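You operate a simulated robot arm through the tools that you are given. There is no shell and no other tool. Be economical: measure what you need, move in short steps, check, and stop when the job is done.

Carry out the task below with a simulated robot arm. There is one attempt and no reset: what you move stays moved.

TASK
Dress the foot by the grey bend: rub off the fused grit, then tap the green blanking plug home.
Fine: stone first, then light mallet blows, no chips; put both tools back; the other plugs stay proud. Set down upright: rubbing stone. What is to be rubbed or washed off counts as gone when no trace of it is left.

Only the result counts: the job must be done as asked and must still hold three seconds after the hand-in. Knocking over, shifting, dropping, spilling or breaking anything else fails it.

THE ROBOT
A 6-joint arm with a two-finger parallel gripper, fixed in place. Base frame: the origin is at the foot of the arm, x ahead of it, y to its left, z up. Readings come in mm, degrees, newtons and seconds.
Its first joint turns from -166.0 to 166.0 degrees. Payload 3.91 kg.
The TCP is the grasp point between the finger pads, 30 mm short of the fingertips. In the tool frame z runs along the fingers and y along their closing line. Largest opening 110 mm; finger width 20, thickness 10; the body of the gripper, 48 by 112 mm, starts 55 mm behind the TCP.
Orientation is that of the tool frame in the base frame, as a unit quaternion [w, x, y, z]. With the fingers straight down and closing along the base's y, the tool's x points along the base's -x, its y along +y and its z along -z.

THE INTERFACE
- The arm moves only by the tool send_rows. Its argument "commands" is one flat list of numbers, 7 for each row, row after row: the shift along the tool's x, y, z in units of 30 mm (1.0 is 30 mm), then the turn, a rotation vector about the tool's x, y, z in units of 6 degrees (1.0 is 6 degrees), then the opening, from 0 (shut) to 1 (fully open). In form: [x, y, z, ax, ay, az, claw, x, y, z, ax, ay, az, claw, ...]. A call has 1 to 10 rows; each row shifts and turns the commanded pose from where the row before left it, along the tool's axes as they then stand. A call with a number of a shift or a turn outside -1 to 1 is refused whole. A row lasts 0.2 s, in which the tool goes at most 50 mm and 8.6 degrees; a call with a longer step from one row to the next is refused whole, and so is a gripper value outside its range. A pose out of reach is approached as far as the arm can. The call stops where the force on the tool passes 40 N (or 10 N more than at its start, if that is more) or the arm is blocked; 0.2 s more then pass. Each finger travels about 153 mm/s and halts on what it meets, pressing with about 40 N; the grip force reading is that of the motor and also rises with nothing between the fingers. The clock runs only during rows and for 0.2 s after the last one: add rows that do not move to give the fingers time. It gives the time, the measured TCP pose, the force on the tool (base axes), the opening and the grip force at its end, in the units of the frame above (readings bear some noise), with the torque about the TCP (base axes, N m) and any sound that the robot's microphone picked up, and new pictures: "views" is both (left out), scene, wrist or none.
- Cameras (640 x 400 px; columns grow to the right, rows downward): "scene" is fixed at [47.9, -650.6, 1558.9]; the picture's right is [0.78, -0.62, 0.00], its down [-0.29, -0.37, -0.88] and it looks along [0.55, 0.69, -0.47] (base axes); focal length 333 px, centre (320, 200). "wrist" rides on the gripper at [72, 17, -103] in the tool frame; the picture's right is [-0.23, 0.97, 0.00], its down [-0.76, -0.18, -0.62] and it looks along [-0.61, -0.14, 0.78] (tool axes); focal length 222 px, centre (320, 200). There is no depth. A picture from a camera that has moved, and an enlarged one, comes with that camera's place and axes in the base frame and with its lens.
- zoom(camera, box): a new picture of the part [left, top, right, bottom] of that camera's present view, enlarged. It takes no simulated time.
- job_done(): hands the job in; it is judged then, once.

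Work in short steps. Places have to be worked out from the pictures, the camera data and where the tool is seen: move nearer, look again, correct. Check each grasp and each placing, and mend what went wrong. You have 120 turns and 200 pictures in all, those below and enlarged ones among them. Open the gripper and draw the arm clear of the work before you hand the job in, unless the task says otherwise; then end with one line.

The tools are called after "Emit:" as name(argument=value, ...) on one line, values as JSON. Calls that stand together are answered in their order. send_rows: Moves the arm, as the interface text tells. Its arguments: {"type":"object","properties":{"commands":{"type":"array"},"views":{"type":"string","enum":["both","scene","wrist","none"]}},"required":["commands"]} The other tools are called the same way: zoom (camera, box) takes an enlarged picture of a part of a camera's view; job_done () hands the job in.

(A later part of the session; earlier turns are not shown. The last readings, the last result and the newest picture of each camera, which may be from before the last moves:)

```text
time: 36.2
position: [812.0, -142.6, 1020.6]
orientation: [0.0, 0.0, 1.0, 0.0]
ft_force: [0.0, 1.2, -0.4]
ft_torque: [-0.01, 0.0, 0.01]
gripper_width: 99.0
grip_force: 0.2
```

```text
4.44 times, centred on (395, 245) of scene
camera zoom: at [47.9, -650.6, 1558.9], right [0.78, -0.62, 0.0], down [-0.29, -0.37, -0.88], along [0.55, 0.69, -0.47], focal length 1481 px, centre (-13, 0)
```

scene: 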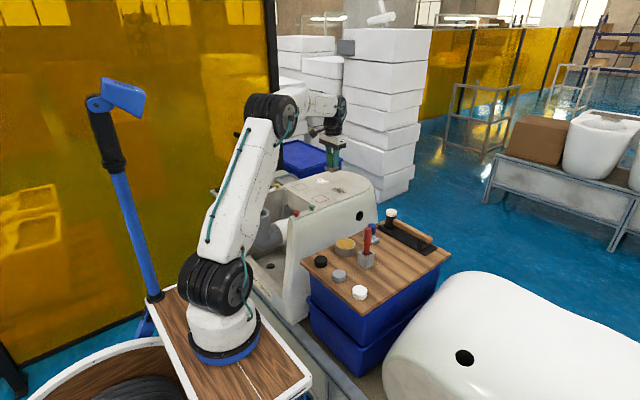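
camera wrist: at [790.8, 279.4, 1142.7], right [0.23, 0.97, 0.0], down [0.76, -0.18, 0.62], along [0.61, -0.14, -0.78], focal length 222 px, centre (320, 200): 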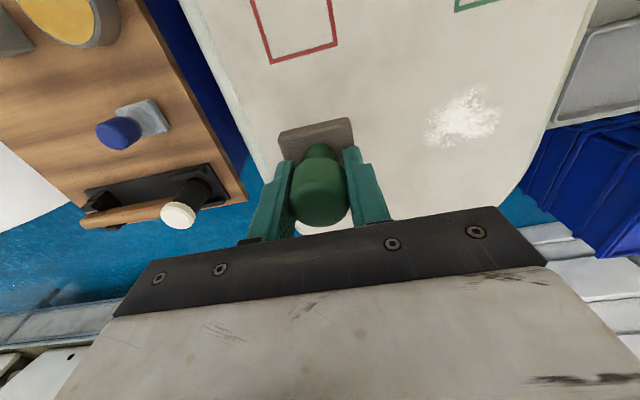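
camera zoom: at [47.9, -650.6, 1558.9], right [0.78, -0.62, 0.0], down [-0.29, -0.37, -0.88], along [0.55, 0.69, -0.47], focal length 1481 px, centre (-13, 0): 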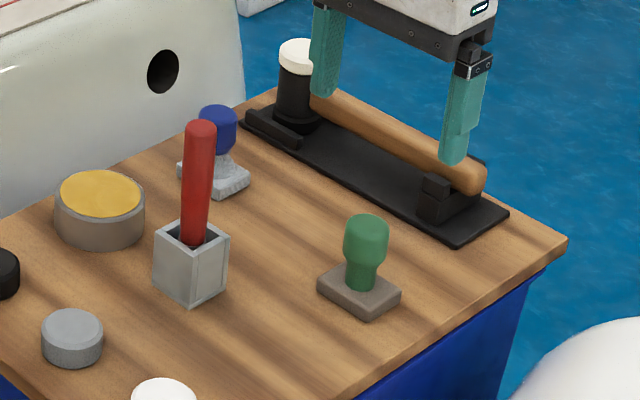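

The stone stands upright in its place. Next, a look straight down at the mallet from higher up.

Emit:
send_rows(commands=[-0.7, 0.9, -0.8, 0, 0, 0, 1, -0.7, 0.9, -0.8, 0, 0, 0, 1, -0.7, 0.9, -0.8, 0, 0, 0, 1, -0.7, 0, -0.3, 0, 0, 0, 1], views="wrist")

Emit:
zoom(camera="wrist", box=[200, 0, 440, 150])

```text
time: 37.2
position: [895.1, -59.9, 1103.9]
orientation: [0.001, 0.0, 1.0, 0.0]
ft_force: [0.1, 0.1, 0.2]
ft_torque: [0.01, 0.03, 0.0]
gripper_width: 109.9
grip_force: 0.0
camera wrist: at [822.2, -42.9, 1207.7], right [0.23, 0.97, 0.0], down [0.76, -0.18, 0.62], along [0.61, -0.14, -0.78], focal length 222 px, centre (320, 200)
```

wrist: 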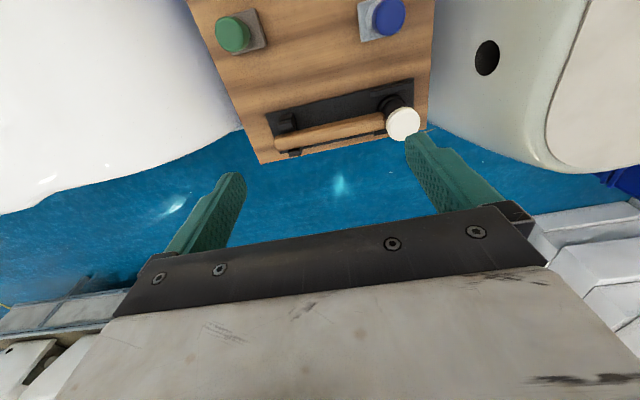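

```text
2.67 times, centred on (320, 75) of wrist
camera zoom: at [822.2, -42.9, 1207.7], right [0.23, 0.97, 0.0], down [0.76, -0.18, 0.62], along [0.61, -0.14, -0.78], focal length 592 px, centre (320, 533)
```

zoom: 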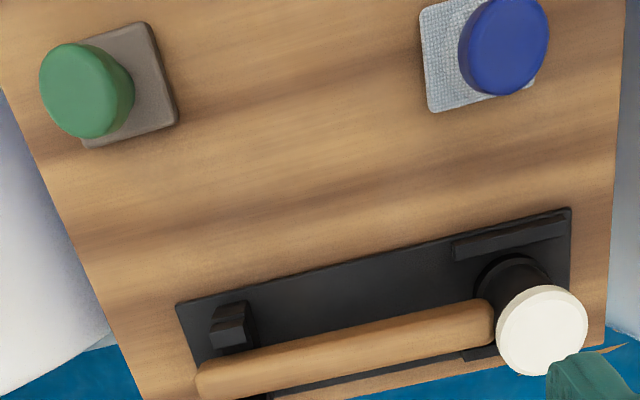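

The mallet lies along base y with its head near (942,37), top z≈930, and the handle axis near x≈948. I'll move above the handle near the head and rotate the gripper 90° so it closes across the handle.

Emit:
send_rows(commands=[-0.85, 0.8, 0.6, 0, 0, 0, 1, -0.85, 0.8, 0.6, 0, 0, 0, 1, 0, 0, 0, 0, 0, 1, 1, 0, 0, 0, 0, 0, 1, 1, 0, 0, 0, 0, 0, 1, 1, 0, 0, 0, 0, 0, 1, 1, 0, 0, 0, 0, 0, 1, 1, 0, 0, 0, 0, 0, 1, 1, 0, 0, 0, 0, 0, 1, 1], views="none")

Emit:
send_rows(commands=[0, 0, 0, 0, 0, 1, 1, 0, 0, 0, 0, 0, 1, 1, 0, 0, 0, 0, 0, 1, 1, 0, 0, 0, 0, 0, 1, 1, 0, 0, 0, 0, 0, 1, 1, 0, 0, 0, 0, 0, 1, 1, 0, 0, 0, 0, 0, 1, 1, 0, 0, 0, 0, 0, 1, 1], views="both")

```text
time: 39.2
position: [946.2, -14.4, 1067.2]
orientation: [0.0, 0.36, 0.933, 0.0]
ft_force: [-0.3, 0.2, -1.5]
ft_torque: [-0.02, 0.01, 0.01]
gripper_width: 109.9
grip_force: 0.1
```

```text
time: 41.0
position: [945.1, -12.4, 1068.2]
orientation: [-0.001, 0.708, 0.706, 0.001]
ft_force: [0.4, 0.2, -0.5]
ft_torque: [0.02, 0.01, 0.01]
gripper_width: 110.0
grip_force: 0.1
camera wrist: at [962.3, 59.5, 1172.1], right [0.97, -0.23, 0.0], down [-0.18, -0.76, 0.62], along [-0.14, -0.61, -0.78], focal length 222 px, centre (320, 200)
```

scene: 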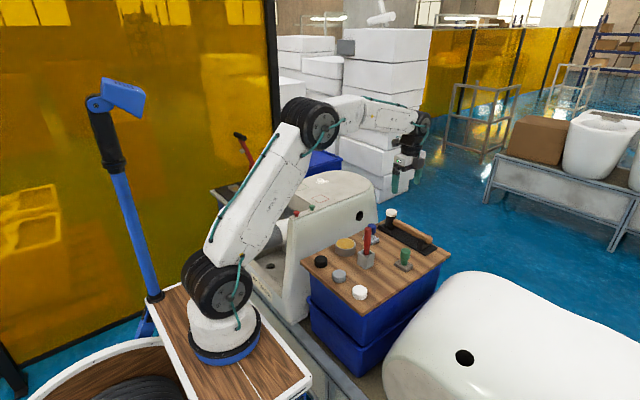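
wrist: 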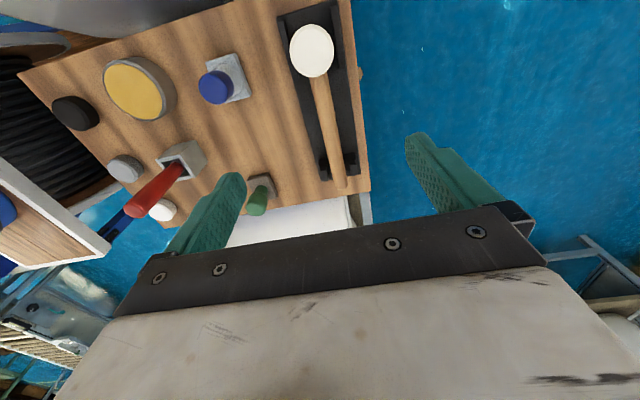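

Rotation is good: the handle runs along y at x≈949, the head centre at y≈42. I'll descend partway with a narrower opening and check alignment.

Emit:
send_rows(commands=[0.1, 0.13, 0.9, 0, 0, 0, 0.55, 0, 0, 0.9, 0, 0, 0, 0.55, 0, 0, 0.9, 0, 0, 0, 0.55, 0, 0, 0.7, 0, 0, 0, 0.55], views="wrist")

Emit:
zoom(camera="scene", box=[370, 190, 450, 260])

Emit:
zoom(camera="wrist", box=[230, 0, 430, 230])

```text
time: 42.0
position: [948.6, -11.6, 966.7]
orientation: [0.0, 0.707, 0.707, 0.0]
ft_force: [0.1, 0.7, 0.2]
ft_torque: [-0.02, -0.01, 0.03]
gripper_width: 60.4
grip_force: 0.0
camera wrist: at [966.1, 61.4, 1070.8], right [0.97, -0.23, 0.0], down [-0.18, -0.76, 0.62], along [-0.14, -0.61, -0.78], focal length 222 px, centre (320, 200)
```

wrist: 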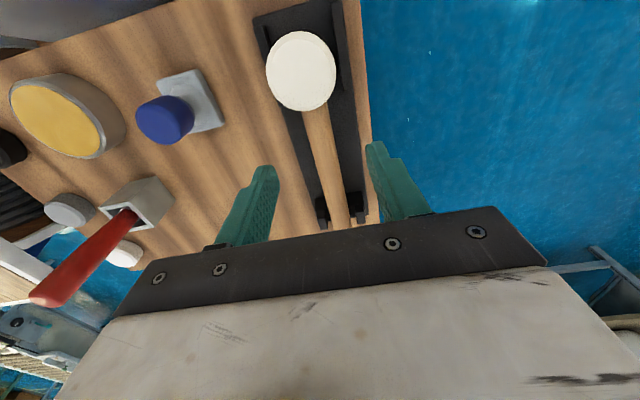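

```text
5.71 times, centred on (410, 225) of scene
camera zoom: at [47.9, -650.6, 1558.9], right [0.78, -0.62, 0.0], down [-0.29, -0.37, -0.88], along [0.55, 0.69, -0.47], focal length 1904 px, centre (-194, 57)
```

zoom: 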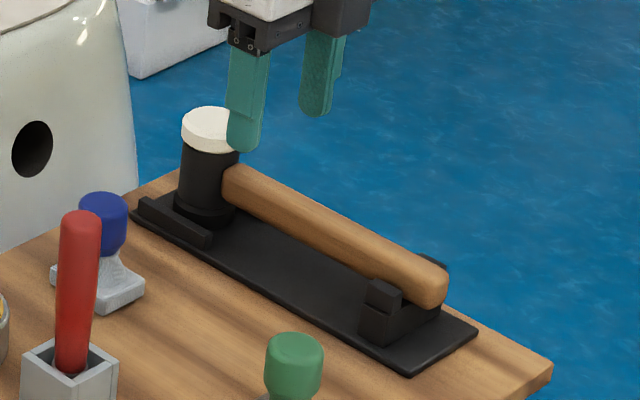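

```text
1.74 times, centred on (330, 115) of wrist
camera zoom: at [966.1, 61.4, 1070.8], right [0.97, -0.23, 0.0], down [-0.18, -0.76, 0.62], along [-0.14, -0.61, -0.78], focal length 386 px, centre (303, 348)
```

zoom: 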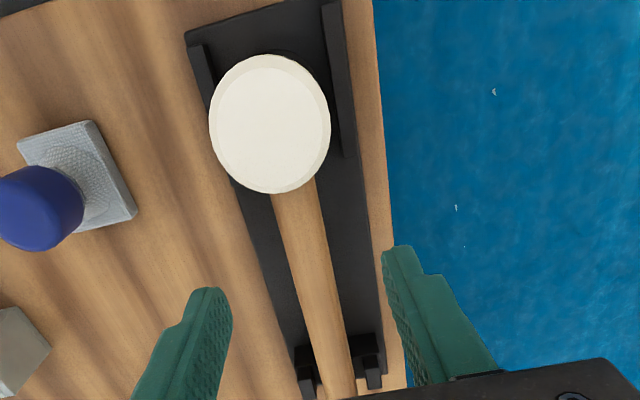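

Alignment is confirmed, with the handle axis at about (949, z 882). Descending to grip level.

Emit:
send_rows(commands=[0, 0, 0.9, 0, 0, 0, 0.55, 0, 0, 0.9, 0, 0, 0, 0.55, 0, 0, 0.6, 0, 0, 0, 0.55, 0, 0, 0.3, 0, 0, 0, 0.55], views="none")

Emit:
zoom(camera="scene", box=[370, 190, 450, 260])

Emit:
zoom(camera="wrist", box=[200, 0, 460, 240])

```text
time: 43.0
position: [949.4, -9.4, 886.2]
orientation: [0.0, 0.707, 0.707, -0.001]
ft_force: [-0.3, 0.7, 0.4]
ft_torque: [-0.01, 0.0, -0.02]
gripper_width: 60.6
grip_force: 0.1
```

```text
5.71 times, centred on (410, 225) of scene
camera zoom: at [47.9, -650.6, 1558.9], right [0.78, -0.62, 0.0], down [-0.29, -0.37, -0.88], along [0.55, 0.69, -0.47], focal length 1904 px, centre (-194, 57)
```

zoom: 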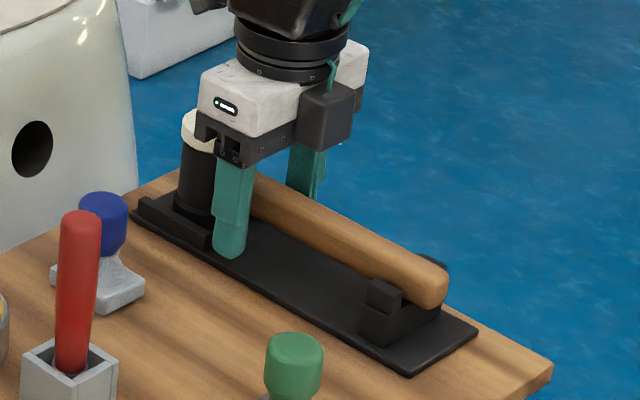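

```text
1.67 times, centred on (330, 120) of wrist
camera zoom: at [966.5, 62.3, 990.0], right [0.97, -0.23, 0.0], down [-0.18, -0.76, 0.62], along [-0.14, -0.61, -0.78], focal length 370 px, centre (303, 333)
```

zoom: 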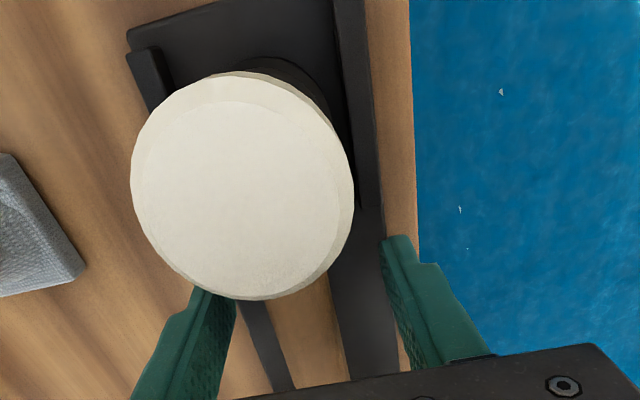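

Fingers straddle the handle. Closing.

Emit:
send_rows(commands=[0, 0, 0, 0, 0, 0, 0, 0, 0, 0, 0, 0, 0, 0, 0, 0, 0, 0, 0, 0, 0], views="none")

Emit:
zoom(camera="scene", box=[370, 190, 450, 260])

```text
time: 43.8
position: [949.5, -11.0, 885.9]
orientation: [0.0, 0.707, 0.707, 0.0]
ft_force: [-1.1, 0.0, 0.5]
ft_torque: [-0.04, 0.02, 0.04]
gripper_width: 20.9
grip_force: 39.8
```

```text
5.71 times, centred on (410, 225) of scene
camera zoom: at [47.9, -650.6, 1558.9], right [0.78, -0.62, 0.0], down [-0.29, -0.37, -0.88], along [0.55, 0.69, -0.47], focal length 1904 px, centre (-194, 57)
```

zoom: 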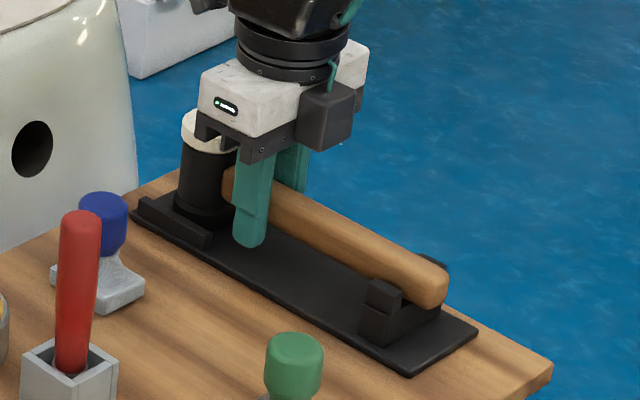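

Gripped at 21 mm. I'll lift slowly a little and check whether it tips in the grip.

Emit:
send_rows(commands=[0, 0, -0.2, 0, 0, 0, 0, 0, 0, -0.5, 0, 0, 0, 0, 0, 0, -0.8, 0, 0, 0, 0, 0, 0, -0.8, 0, 0, 0, 0], views="none")

Emit:
zoom(camera="scene", box=[370, 170, 450, 250])

Emit:
zoom(camera="wrist", box=[200, 0, 460, 240])

```text
time: 44.8
position: [949.7, -10.6, 954.4]
orientation: [0.001, 0.707, 0.707, 0.0]
ft_force: [0.1, -1.1, -5.9]
ft_torque: [-0.11, 0.01, 0.0]
gripper_width: 20.7
grip_force: 39.9
```

```text
5.00 times, centred on (410, 210) of scene
camera zoom: at [47.9, -650.6, 1558.9], right [0.78, -0.62, 0.0], down [-0.29, -0.37, -0.88], along [0.55, 0.69, -0.47], focal length 1666 px, centre (-130, 150)
```

zoom: 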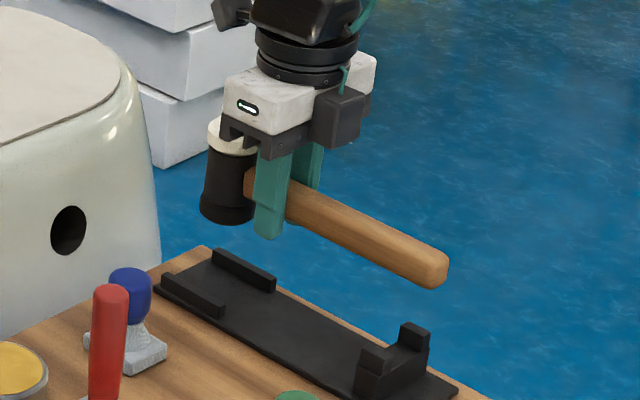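

```text
1.67 times, centred on (330, 120) of wrist
camera zoom: at [966.3, 62.0, 1057.9], right [0.97, -0.23, 0.0], down [-0.18, -0.76, 0.62], along [-0.14, -0.61, -0.78], focal length 370 px, centre (303, 333)
```

zoom: 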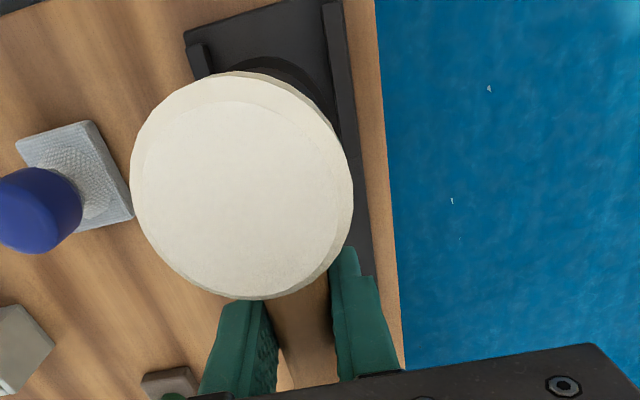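

The mallet is held level and firm. I'll raise it and move to a spot just beside the green plug so the wrist camera can see the plug past the head.

Emit:
send_rows(commands=[0, 0, -1, 0, 0, 0, 0, 0, 0, -1, 0, 0, 0, 0, 0, 0, -1, 0, 0, 0, 0, 0, 0, -1, 0, 0, 0, 0], views="none")

Emit:
send_rows(commands=[0.667, -0.88, 0, 0, 0, 0, 0, 0.667, -0.88, 0, 0, 0, 0, 0, 0.667, -0.88, 0, 0, 0, 0, 0, 0.667, -0.88, 0, 0, 0, 0, 0, 0.667, -0.88, 0, 0, 0, 0, 0, 0.667, -0.88, 0, 0, 0, 0, 0, 0.667, -0.88, 0, 0, 0, 0, 0], views="both")

Emit:
zoom(camera="wrist", box=[120, 0, 380, 160])

Emit:
zoom(camera="scene", box=[260, 150, 380, 240])

```text
time: 45.8
position: [950.0, -10.0, 1073.1]
orientation: [-0.001, 0.707, 0.707, 0.0]
ft_force: [0.4, 0.1, -4.3]
ft_torque: [-0.08, -0.01, 0.02]
gripper_width: 20.6
grip_force: 40.7
```

```text
time: 47.4
position: [766.7, 132.3, 1073.5]
orientation: [0.0, 0.708, 0.707, 0.001]
ft_force: [-0.4, -0.1, -6.3]
ft_torque: [-0.08, 0.05, 0.0]
gripper_width: 20.8
grip_force: 39.6
camera wrist: at [783.1, 204.5, 1177.6], right [0.97, -0.23, 0.0], down [-0.18, -0.76, 0.62], along [-0.14, -0.61, -0.78], focal length 222 px, centre (320, 200)
```

scene: 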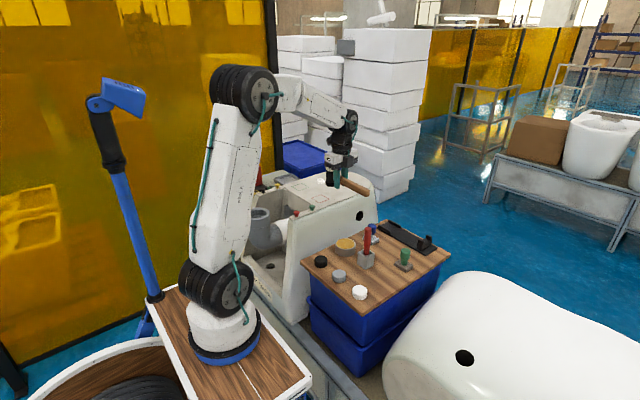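
wrist: 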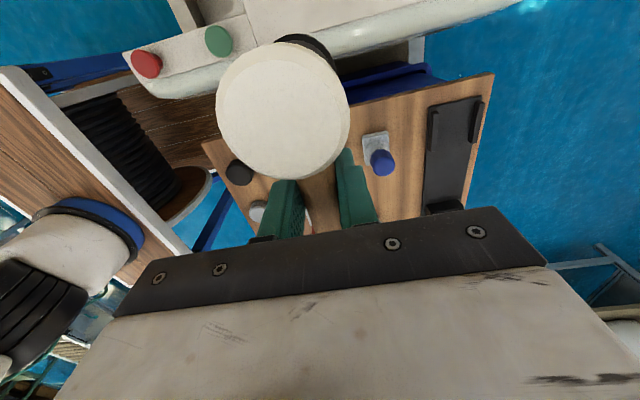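

```text
2.46 times, centred on (250, 80) of wrist
camera zoom: at [783.1, 204.5, 1177.6], right [0.97, -0.23, 0.0], down [-0.18, -0.76, 0.62], along [-0.14, -0.61, -0.78], focal length 547 px, centre (492, 495)
```

zoom: 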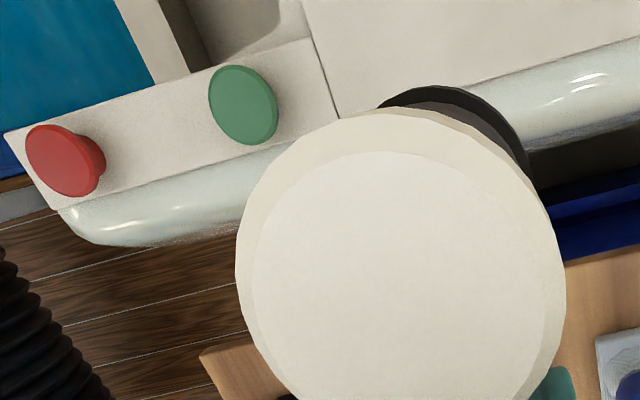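

```text
4.44 times, centred on (320, 195) of scene
camera zoom: at [47.9, -650.6, 1558.9], right [0.78, -0.62, 0.0], down [-0.29, -0.37, -0.88], along [0.55, 0.69, -0.47], focal length 1481 px, centre (320, 222)
```

zoom: 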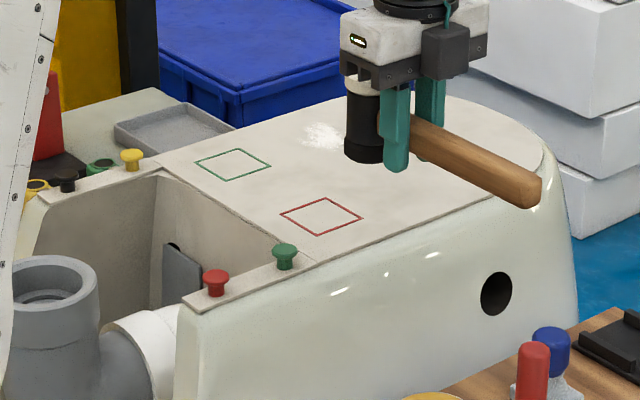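

The green plug top is near (699,211,~953), and the head is offset (+2,+54) from the TCP. I'll move the head over the plug, staying high.

Emit:
send_rows(commands=[0.277, -0.78, 0, 0, 0, 0, 0, 0.277, -0.78, 0, 0, 0, 0, 0, 0.277, -0.78, 0, 0, 0, 0, 0, 0, 0, 0.8, 0, 0, 0, 0, 0, 0, 0.4, 0, 0, 0, 0], views="wrist")

Emit:
zoom(camera="scene", box=[260, 160, 360, 240])

```text
time: 48.6
position: [696.2, 155.2, 1038.0]
orientation: [0.0, 0.707, 0.707, 0.0]
ft_force: [-0.5, -0.5, -5.2]
ft_torque: [-0.11, 0.0, 0.01]
gripper_width: 21.0
grip_force: 40.4
camera wrist: at [712.6, 227.8, 1141.7], right [0.97, -0.23, 0.0], down [-0.18, -0.76, 0.62], along [-0.14, -0.61, -0.78], focal length 222 px, centre (320, 200)
```

wrist: 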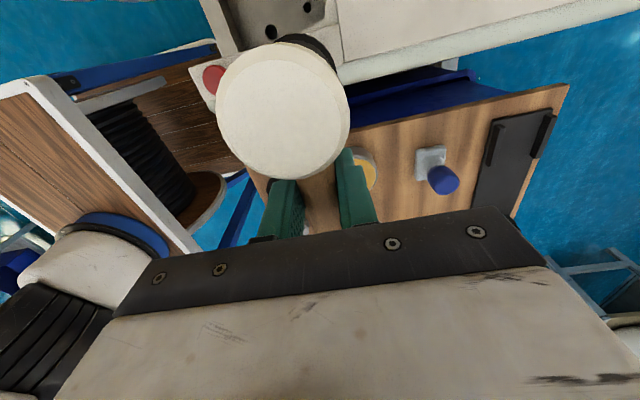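

```text
5.00 times, centred on (310, 200) of scene
camera zoom: at [47.9, -650.6, 1558.9], right [0.78, -0.62, 0.0], down [-0.29, -0.37, -0.88], along [0.55, 0.69, -0.47], focal length 1666 px, centre (370, 200)
```

zoom: 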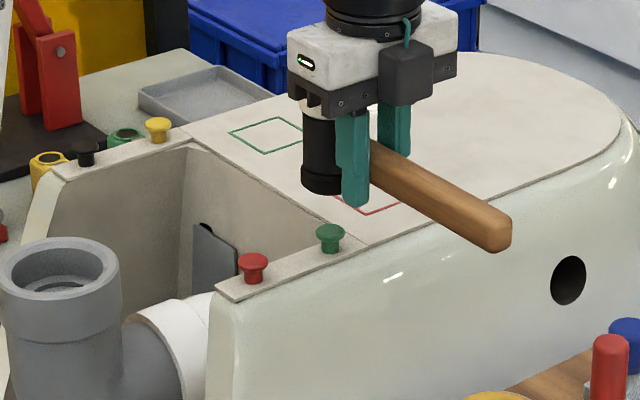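

The head appears aligned over the green plug. Descending part way and checking again.

Emit:
send_rows(commands=[0, 0, 0.4, 0, 0, 0, 0, 0, 0, 0.4, 0, 0, 0, 0], views="none")

Emit:
zoom(camera="scene", box=[290, 180, 350, 225])

```text
time: 49.2
position: [695.6, 154.5, 1014.1]
orientation: [-0.001, 0.707, 0.707, 0.0]
ft_force: [0.1, 0.2, -4.3]
ft_torque: [-0.11, 0.01, 0.02]
gripper_width: 21.1
grip_force: 39.6
```

```text
8.89 times, centred on (320, 202) of scene
camera zoom: at [47.9, -650.6, 1558.9], right [0.78, -0.62, 0.0], down [-0.29, -0.37, -0.88], along [0.55, 0.69, -0.47], focal length 2962 px, centre (320, 178)
```

zoom: 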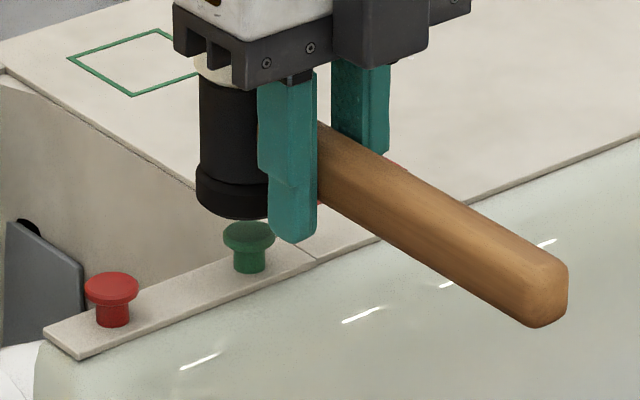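

The head is centred over the plug with about 16 mm gap. First light tap: approach, a quick small stroke down, then up.

Emit:
send_rows(commands=[0, 0, 0.3, 0, 0, 0, 0, 0, 0, 0.4, 0, 0, 0, 0, 0, 0, -0.5, 0, 0, 0, 0], views="none")

Emit:
zoom(camera="scene", box=[290, 180, 350, 225])

```text
time: 50.0
position: [693.5, 155.9, 1008.7]
orientation: [0.0, 0.707, 0.707, 0.0]
ft_force: [0.1, 0.1, -5.0]
ft_torque: [-0.15, -0.01, 0.01]
gripper_width: 21.1
grip_force: 40.3
```

```text
8.89 times, centred on (320, 202) of scene
camera zoom: at [47.9, -650.6, 1558.9], right [0.78, -0.62, 0.0], down [-0.29, -0.37, -0.88], along [0.55, 0.69, -0.47], focal length 2962 px, centre (320, 178)
```

zoom: 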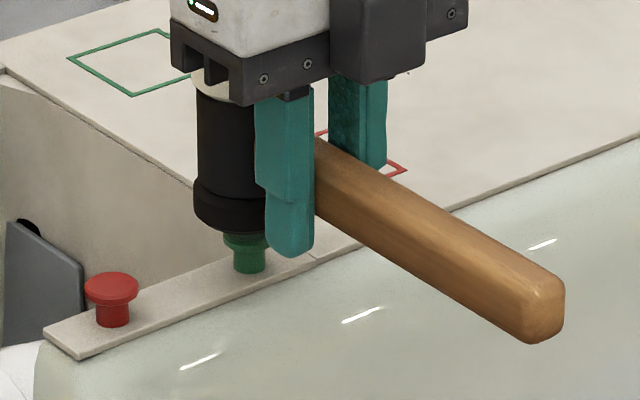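

No contact yet. Slightly recentring and tapping a little deeper.

Emit:
send_rows(commands=[0, 0.07, 0.3, 0, 0, 0, 0, 0, 0, 0.4, 0, 0, 0, 0, 0, 0, 0, 0, 0, 0, 0], views="none")

Emit:
zoom(camera="scene", box=[290, 180, 350, 225])

```text
time: 50.6
position: [696.8, 154.0, 993.2]
orientation: [0.001, 0.707, 0.707, 0.002]
ft_force: [-14.9, -9.4, 17.1]
ft_torque: [0.59, 0.52, 0.62]
gripper_width: 21.0
grip_force: 40.3
stopped in row 3: the force on the tool passed its limit at 43 N (the readings are from after the stop); the commanded pose is now the measured one
```

```text
8.89 times, centred on (320, 202) of scene
camera zoom: at [47.9, -650.6, 1558.9], right [0.78, -0.62, 0.0], down [-0.29, -0.37, -0.88], along [0.55, 0.69, -0.47], focal length 2962 px, centre (320, 178)
```

zoom: 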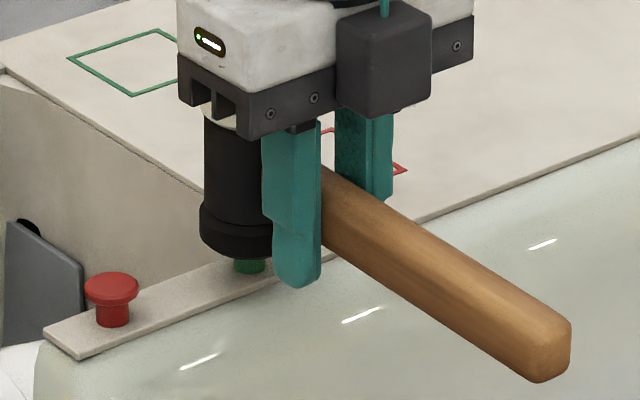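

That contacted at TCP z≈994. I'll back off and see whether the plug moved and the mallet is still straight.

Emit:
send_rows(commands=[0, 0, -0.3, 0, 0, 0, 0, 0, 0, -0.6, 0, 0, 0, 0], views="none")

Emit:
zoom(camera="scene", box=[290, 180, 350, 225])

```text
time: 51.2
position: [697.7, 156.1, 1019.7]
orientation: [0.001, 0.708, 0.707, 0.003]
ft_force: [0.2, 0.2, -4.5]
ft_torque: [-0.13, 0.05, -0.02]
gripper_width: 20.8
grip_force: 39.9
```

```text
8.89 times, centred on (320, 202) of scene
camera zoom: at [47.9, -650.6, 1558.9], right [0.78, -0.62, 0.0], down [-0.29, -0.37, -0.88], along [0.55, 0.69, -0.47], focal length 2962 px, centre (320, 178)
```

zoom: 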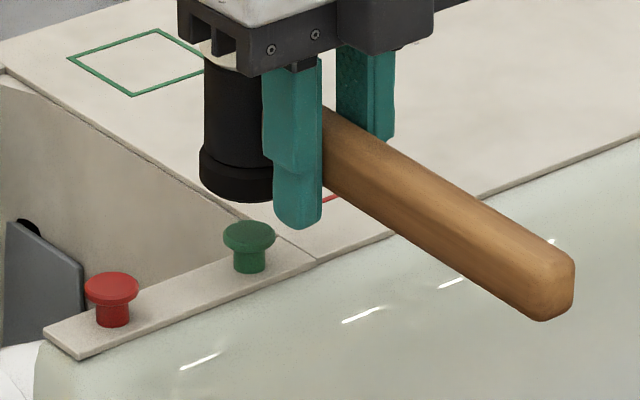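

The plug hasn't moved, so that contact was a slow press and not a blow. Trying a slightly quicker light tap of about 90 mm/s with rebound.

Emit:
send_rows(commands=[0, -0.03, 0.6, 0, 0, 0, 0, 0, 0, 0.6, 0, 0, 0, 0, 0, 0, -0.8, 0, 0, 0, 0], views="none")

Emit:
send_rows(commands=[0, 0, -0.5, 0, 0, 0, 0, 0, 0, -0.2, 0, 0, 0, 0], views="none")

Emit:
zoom(camera="scene", box=[290, 180, 350, 225])

```text
time: 52.0
position: [696.0, 155.0, 1007.6]
orientation: [0.001, 0.707, 0.708, 0.002]
ft_force: [-0.4, 0.3, -5.5]
ft_torque: [-0.13, 0.01, -0.01]
gripper_width: 20.8
grip_force: 39.9
```

```text
time: 52.6
position: [696.6, 154.5, 1027.3]
orientation: [0.001, 0.707, 0.707, 0.003]
ft_force: [1.2, -0.7, -4.5]
ft_torque: [-0.1, -0.02, 0.01]
gripper_width: 20.9
grip_force: 40.2
```

```text
8.89 times, centred on (320, 202) of scene
camera zoom: at [47.9, -650.6, 1558.9], right [0.78, -0.62, 0.0], down [-0.29, -0.37, -0.88], along [0.55, 0.69, -0.47], focal length 2962 px, centre (320, 178)
```

zoom: 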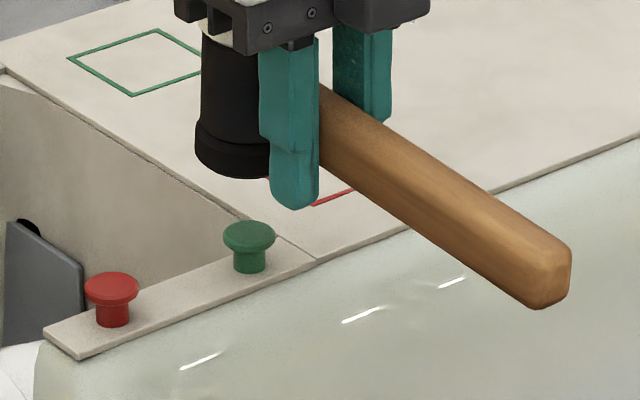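

It probably just missed contact because of tracking lag. Starting higher, same speed and slightly deeper.

Emit:
send_rows(commands=[0, 0, 0.65, 0, 0, 0, 0, 0, 0, 0.65, 0, 0, 0, 0, 0, 0, 0.35, 0, 0, 0, 0, 0, 0, -1, 0, 0, 0, 0], views="none")

Emit:
send_rows(commands=[0, 0, -0.5, 0, 0, 0, 0, 0, 0, -0.3, 0, 0, 0, 0], views="none")

Emit:
zoom(camera="scene", box=[290, 180, 350, 225])

```text
time: 53.4
position: [696.7, 153.8, 986.9]
orientation: [0.003, 0.707, 0.707, 0.006]
ft_force: [-11.6, -10.6, 15.1]
ft_torque: [0.5, 0.33, 0.51]
gripper_width: 20.4
grip_force: 40.5
stopped in row 3: the force on the tool passed its limit at 57 N (the readings are from after the stop); the commanded pose is now the measured one
```

```text
time: 54.0
position: [698.8, 154.0, 1011.2]
orientation: [0.003, 0.707, 0.707, 0.005]
ft_force: [0.0, 0.4, -4.8]
ft_torque: [-0.13, 0.03, -0.02]
gripper_width: 20.7
grip_force: 40.3
```

```text
8.89 times, centred on (320, 202) of scene
camera zoom: at [47.9, -650.6, 1558.9], right [0.78, -0.62, 0.0], down [-0.29, -0.37, -0.88], along [0.55, 0.69, -0.47], focal length 2962 px, centre (320, 178)
```

zoom: 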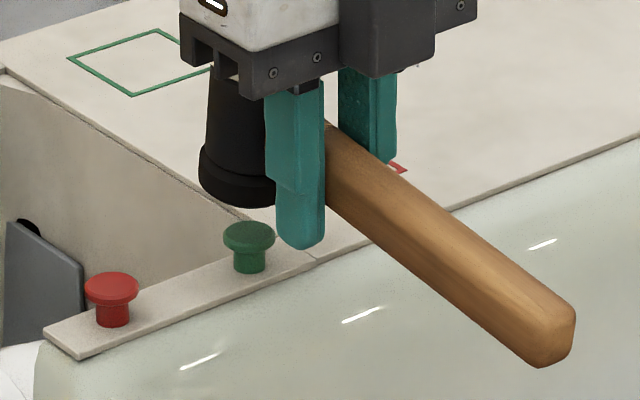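

The blows pivoted the mallet in the grip by about 7°, and the plug didn't budge. Gripping the handle is too soft. I'll return the mallet level to its tray and regrip it around the head, so blows go straight into the palm. First rise and level it.

Emit:
send_rows(commands=[0, 0, -1, 0, 0, 0, 0, 0, 0, -1, 0, 0, 0, 0, 0, 0, 0, 0, -0.6, 0, 0, 0, 0, 0, 0, -0.6, 0, 0], views="none")

Emit:
zoom(camera="scene", box=[290, 150, 370, 220])

Emit:
zoom(camera="wrist", box=[120, 0, 440, 240])

```text
time: 55.0
position: [698.6, 154.4, 1070.5]
orientation: [0.048, 0.707, 0.705, -0.039]
ft_force: [-0.3, -0.4, -4.4]
ft_torque: [-0.11, -0.03, -0.01]
gripper_width: 20.8
grip_force: 40.1
```

```text
5.71 times, centred on (330, 185) of scene
camera zoom: at [47.9, -650.6, 1558.9], right [0.78, -0.62, 0.0], down [-0.29, -0.37, -0.88], along [0.55, 0.69, -0.47], focal length 1904 px, centre (263, 286)
```

zoom: 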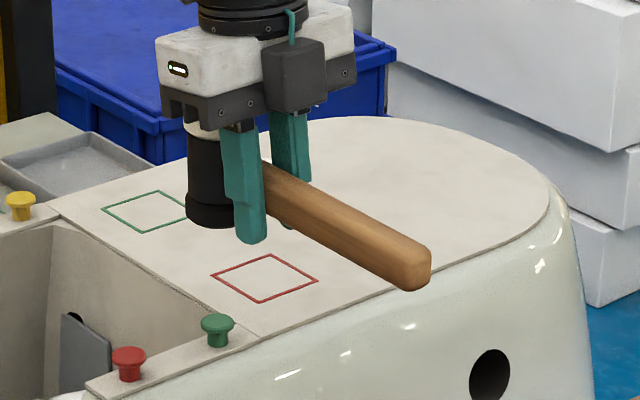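

```text
1.67 times, centred on (280, 120) of wrist
camera zoom: at [713.1, 239.8, 1166.2], right [0.97, -0.23, 0.04], down [-0.19, -0.68, 0.71], along [-0.13, -0.7, -0.7], focal length 370 px, centre (387, 333)
```

zoom: 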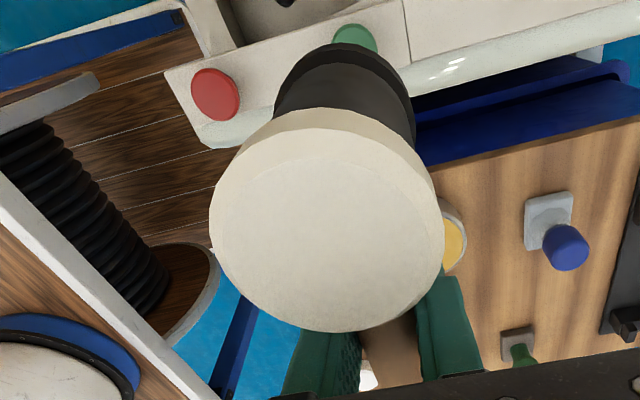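

The tilt in the grip is about 5°, so I overcorrected by 2°. Adjusting that and carrying the mallet back above its tray.

Emit:
send_rows(commands=[0, 0, 0, 0.12, 0.37, 0, 0, -0.61, 0.93, 0, 0, 0, 0, 0, -0.61, 0.93, 0, 0, 0, 0, 0, -0.61, 0.93, 0, 0, 0, 0, 0, -0.61, 0.93, 0, 0, 0, 0, 0, -0.61, 0.93, 0, 0, 0, 0, 0, -0.61, 0.93, 0, 0, 0, 0, 0, -0.61, 0.93, 0, 0, 0, 0, 0, -0.61, 0.93, 0, 0, 0, 0, 0, -0.61, 0.93, 0, 0, 0, 0, 0], views="none")

Emit:
zoom(camera="scene", box=[370, 140, 450, 210])

```text
time: 57.2
position: [947.7, -12.7, 1083.8]
orientation: [0.029, 0.707, 0.706, -0.03]
ft_force: [-0.8, -0.3, -3.5]
ft_torque: [-0.09, -0.04, 0.0]
gripper_width: 20.6
grip_force: 40.0
```

```text
5.71 times, centred on (410, 175) of scene
camera zoom: at [47.9, -650.6, 1558.9], right [0.78, -0.62, 0.0], down [-0.29, -0.37, -0.88], along [0.55, 0.69, -0.47], focal length 1904 px, centre (-194, 343)
```

zoom: 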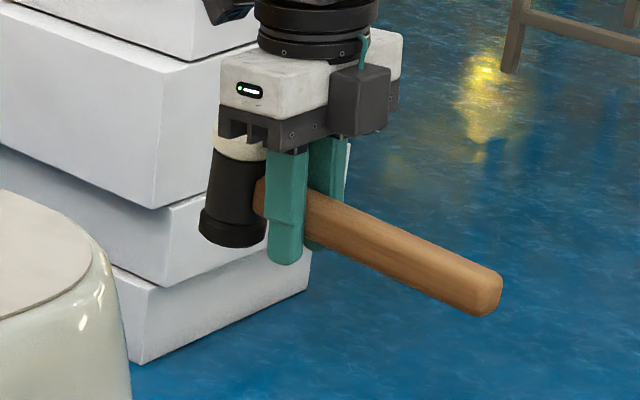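

Still about 1° nose-up, so I correct it while descending, staying vertical in the base frame and stopping well above the tray.

Emit:
send_rows(commands=[0.05, 0.05, 0, 0, -0.2, 0, 0, 0.1045, 0, 0.995, 0, 0, 0, 0, 0.1045, 0, 0.995, 0, 0, 0, 0, 0.1045, 0, 0.995, 0, 0, 0, 0, 0.1045, 0, 0.995, 0, 0, 0, 0, 0.1045, 0, 0.995, 0, 0, 0, 0], views="none")

Emit:
zoom(camera="scene", box=[370, 190, 450, 260])

Emit:
zoom(camera="wrist", box=[200, 0, 460, 240])

```text
time: 58.6
position: [949.6, -9.2, 933.2]
orientation: [0.038, 0.706, 0.706, -0.037]
ft_force: [-0.3, 0.2, -4.8]
ft_torque: [-0.09, -0.03, 0.04]
gripper_width: 20.7
grip_force: 40.0
```

```text
5.71 times, centred on (410, 225) of scene
camera zoom: at [47.9, -650.6, 1558.9], right [0.78, -0.62, 0.0], down [-0.29, -0.37, -0.88], along [0.55, 0.69, -0.47], focal length 1904 px, centre (-194, 57)
```

zoom: 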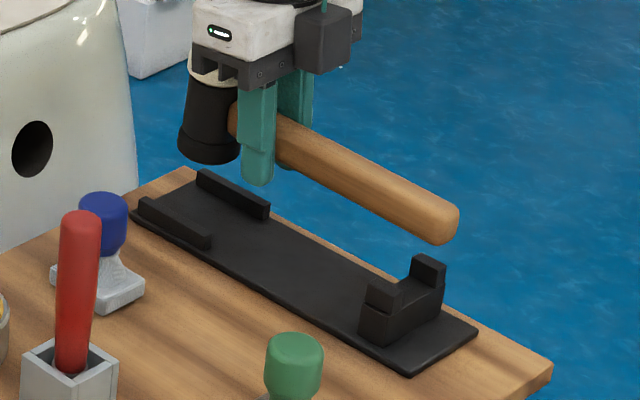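

```text
1.67 times, centred on (330, 120) of wrist
camera zoom: at [965.9, 73.8, 1029.7], right [0.97, -0.23, 0.02], down [-0.18, -0.69, 0.7], along [-0.14, -0.68, -0.71], focal length 370 px, centre (303, 333)
```

zoom: 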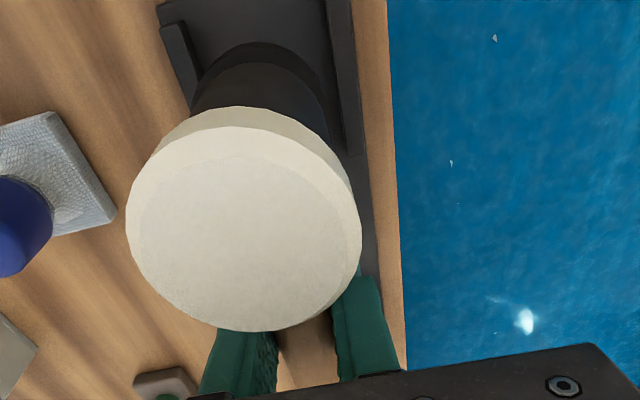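

The handle is level, but the head seems to lean a few degrees about the handle axis. I'll zoom in to measure it before setting it down.

Emit:
zoom(camera="scene", box=[385, 195, 415, 225])

Emit:
zoom(camera="wrist", box=[240, 0, 370, 100])

```text
13.33 times, centred on (400, 210) of scene
camera zoom: at [47.9, -650.6, 1558.9], right [0.78, -0.62, 0.0], down [-0.29, -0.37, -0.88], along [0.55, 0.69, -0.47], focal length 4443 px, centre (-747, 67)
```

zoom: 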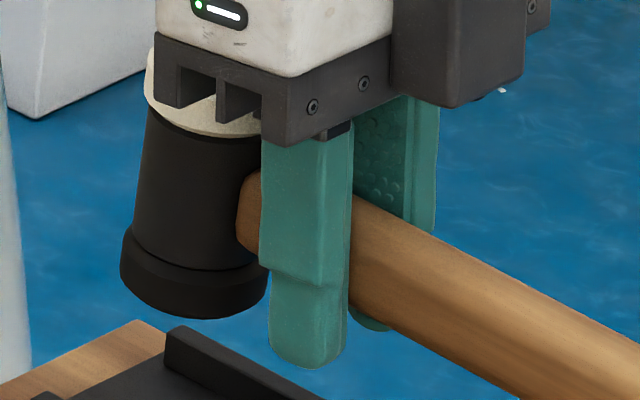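

```text
4.00 times, centred on (305, 50) of wrist
camera zoom: at [965.9, 73.8, 1029.7], right [0.97, -0.23, 0.02], down [-0.18, -0.69, 0.7], along [-0.14, -0.68, -0.71], focal length 888 px, centre (380, 800)
```

zoom: 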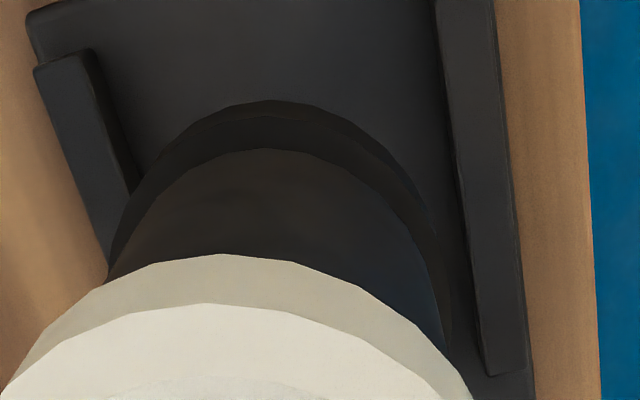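

The head is vertical within about 1°, so it's fine. Lowering toward the tray.

Emit:
send_rows(commands=[0.063, 0, 0.6, 0, 0, 0, 0, 0.063, 0, 0.6, 0, 0, 0, 0], views="none")

Emit:
zoom(camera="scene", box=[380, 200, 440, 250])

```text
time: 59.2
position: [949.8, -10.1, 898.1]
orientation: [0.038, 0.706, 0.706, -0.036]
ft_force: [-0.1, -0.4, -5.1]
ft_torque: [-0.1, 0.03, 0.0]
gripper_width: 20.9
grip_force: 40.1
```

```text
8.00 times, centred on (410, 225) of scene
camera zoom: at [47.9, -650.6, 1558.9], right [0.78, -0.62, 0.0], down [-0.29, -0.37, -0.88], along [0.55, 0.69, -0.47], focal length 2666 px, centre (-400, 0)
```

zoom: 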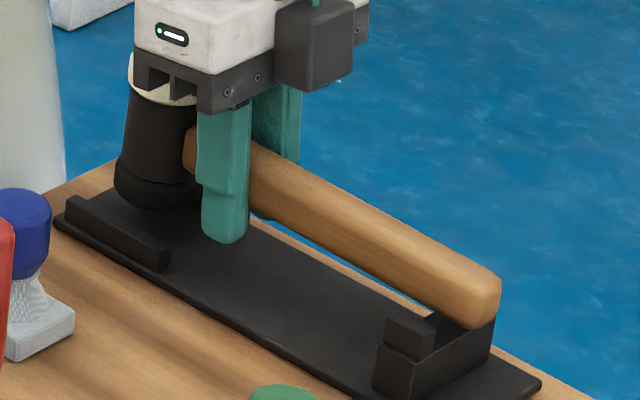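

Both ends line up with the cradle. Creeping down.

Emit:
send_rows(commands=[0.015, 0, 0.15, 0, 0, 0, 0, 0.01, 0, 0.1, 0, 0, 0, 0, 0.008, 0, 0.08, 0, 0, 0, 0], views="none")

Emit:
send_rows(commands=[0.005, 0, 0.05, 0, 0, 0, 0], views="none")

```text
time: 60.0
position: [949.3, -7.8, 888.0]
orientation: [0.037, 0.707, 0.706, -0.037]
ft_force: [-0.4, 0.6, -5.5]
ft_torque: [-0.1, -0.03, -0.02]
gripper_width: 20.9
grip_force: 39.9
```

```text
time: 60.4
position: [949.1, -8.7, 886.6]
orientation: [0.037, 0.707, 0.705, -0.037]
ft_force: [0.1, 0.7, -4.3]
ft_torque: [-0.23, 0.01, 0.0]
gripper_width: 20.9
grip_force: 40.8
```

Emit:
send_rows(commands=[0.005, 0, 0.05, 0, 0, 0, 0], views="none")

Emit:
zoom(camera="scene", box=[380, 200, 440, 250])

```text
time: 60.8
position: [949.9, -8.3, 886.2]
orientation: [0.037, 0.707, 0.705, -0.036]
ft_force: [0.5, 2.9, 6.5]
ft_torque: [-1.45, 0.12, -0.05]
gripper_width: 20.9
grip_force: 40.2
```

```text
8.00 times, centred on (410, 225) of scene
camera zoom: at [47.9, -650.6, 1558.9], right [0.78, -0.62, 0.0], down [-0.29, -0.37, -0.88], along [0.55, 0.69, -0.47], focal length 2666 px, centre (-400, 0)
```

zoom: 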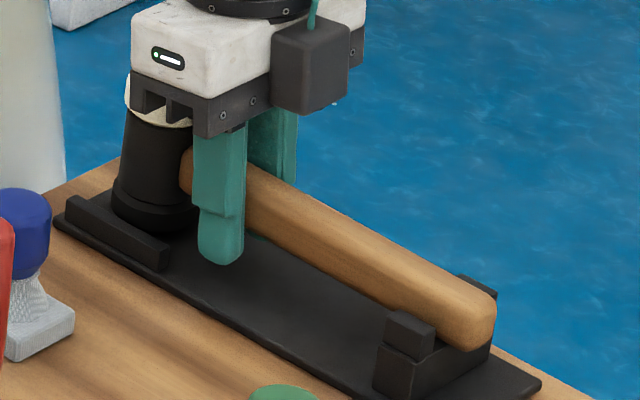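

The handle end touches first, so the head is still a hair high. I'll tilt the nose down about 1°, then release.

Emit:
send_rows(commands=[0, 0, -0.02, 0, -0.15, 0, 0], views="none")

```text
time: 61.2
position: [949.8, -8.4, 884.5]
orientation: [0.042, 0.707, 0.705, -0.043]
ft_force: [0.6, 0.4, -4.5]
ft_torque: [-0.09, -0.01, -0.01]
gripper_width: 20.8
grip_force: 40.4
```

Emit:
send_rows(commands=[0.005, 0, 0.04, 0, -0.05, 0, 0], views="none")

```text
time: 61.6
position: [949.6, -8.3, 883.6]
orientation: [0.043, 0.706, 0.706, -0.045]
ft_force: [-1.6, -0.6, -2.9]
ft_torque: [-0.32, -0.03, -0.19]
gripper_width: 20.5
grip_force: 39.8
```

Nearly full support with a light touch. Releasing and rising.

Emit:
send_rows(commands=[0, 0, 0, 0, 0, 0, 0.3, 0, 0, 0, 0, 0, 0, 0.5, 0, 0, 0, 0, 0, 0, 0.5], views="none")

Emit:
send_rows(commands=[-0.06, 0, -0.6, 0, 0, 0, 0.5, -0.1, 0, -1, 0, 0, 0, 0.5, -0.1, 0, -1, 0, 0, 0, 0.5, 0, 0, -0.5, 0, 0.6, 0, 0.5, 0, 0, 0, 0, 0.55, 0, 0.55], views="wrist")

Emit:
zoom(camera="scene", box=[370, 190, 450, 260])

```text
time: 62.4
position: [949.8, -8.6, 883.7]
orientation: [0.044, 0.707, 0.705, -0.046]
ft_force: [0.3, 0.0, -0.1]
ft_torque: [-0.05, 0.01, -0.02]
gripper_width: 54.8
grip_force: 0.0
```

```text
time: 63.6
position: [950.6, -3.8, 975.9]
orientation: [0.001, 0.708, 0.706, -0.002]
ft_force: [0.5, -0.6, -1.8]
ft_torque: [-0.02, 0.01, -0.02]
gripper_width: 60.4
grip_force: 0.0
camera wrist: at [967.1, 69.6, 1080.4], right [0.97, -0.23, 0.0], down [-0.18, -0.76, 0.63], along [-0.14, -0.61, -0.78], focal length 222 px, centre (320, 200)
```

wrist: 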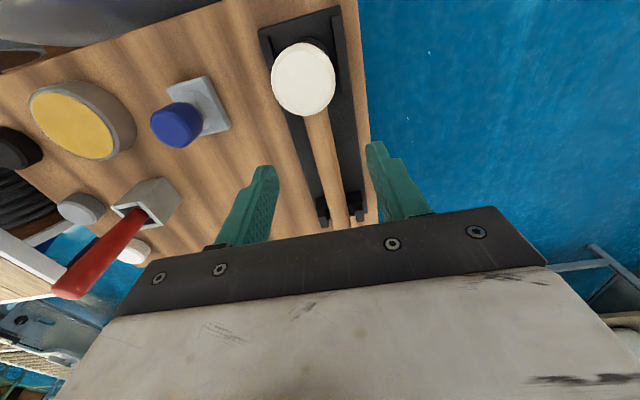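

```text
5.71 times, centred on (410, 225) of scene
camera zoom: at [47.9, -650.6, 1558.9], right [0.78, -0.62, 0.0], down [-0.29, -0.37, -0.88], along [0.55, 0.69, -0.47], focal length 1904 px, centre (-194, 57)
```

zoom: 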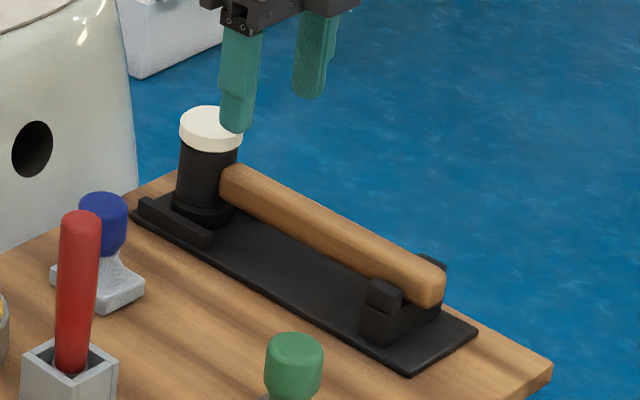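

The mallet is back in its tray neatly. I'll regrip the handle much closer to the head (y≈+5), halving the lever, and then use a quicker blow.

Emit:
send_rows(commands=[0.29, -0.03, 0.5, 0, 0.02, 0, 0.45, 0, 0, 0.8, 0, 0, 0, 0.45, 0, 0, 0.8, 0, 0, 0, 0.45, 0, 0, 0.5, 0, 0, 0, 0.45], views="none")

Emit:
zoom(camera="scene", box=[380, 195, 430, 245])

Emit:
zoom(camera="wrist", box=[200, 0, 460, 240])

```text
time: 64.6
position: [949.0, 4.9, 899.8]
orientation: [0.001, 0.707, 0.707, 0.0]
ft_force: [0.1, 0.1, -0.1]
ft_torque: [-0.02, -0.01, 0.02]
gripper_width: 49.4
grip_force: 0.1
```

```text
8.00 times, centred on (405, 220) of scene
camera zoom: at [47.9, -650.6, 1558.9], right [0.78, -0.62, 0.0], down [-0.29, -0.37, -0.88], along [0.55, 0.69, -0.47], focal length 2666 px, centre (-360, 40)
```

zoom: 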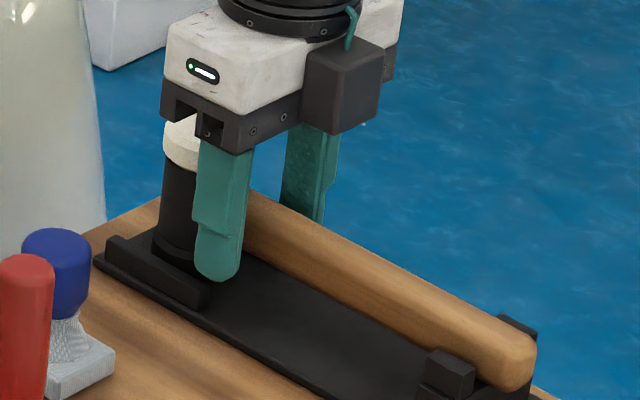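

```text
1.67 times, centred on (330, 120) of wrist
camera zoom: at [965.8, 77.6, 1002.6], right [0.97, -0.23, 0.0], down [-0.18, -0.76, 0.62], along [-0.14, -0.61, -0.78], focal length 370 px, centre (303, 333)
```

zoom: 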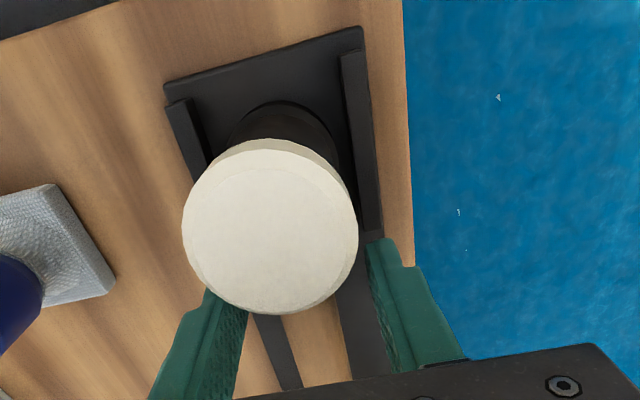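

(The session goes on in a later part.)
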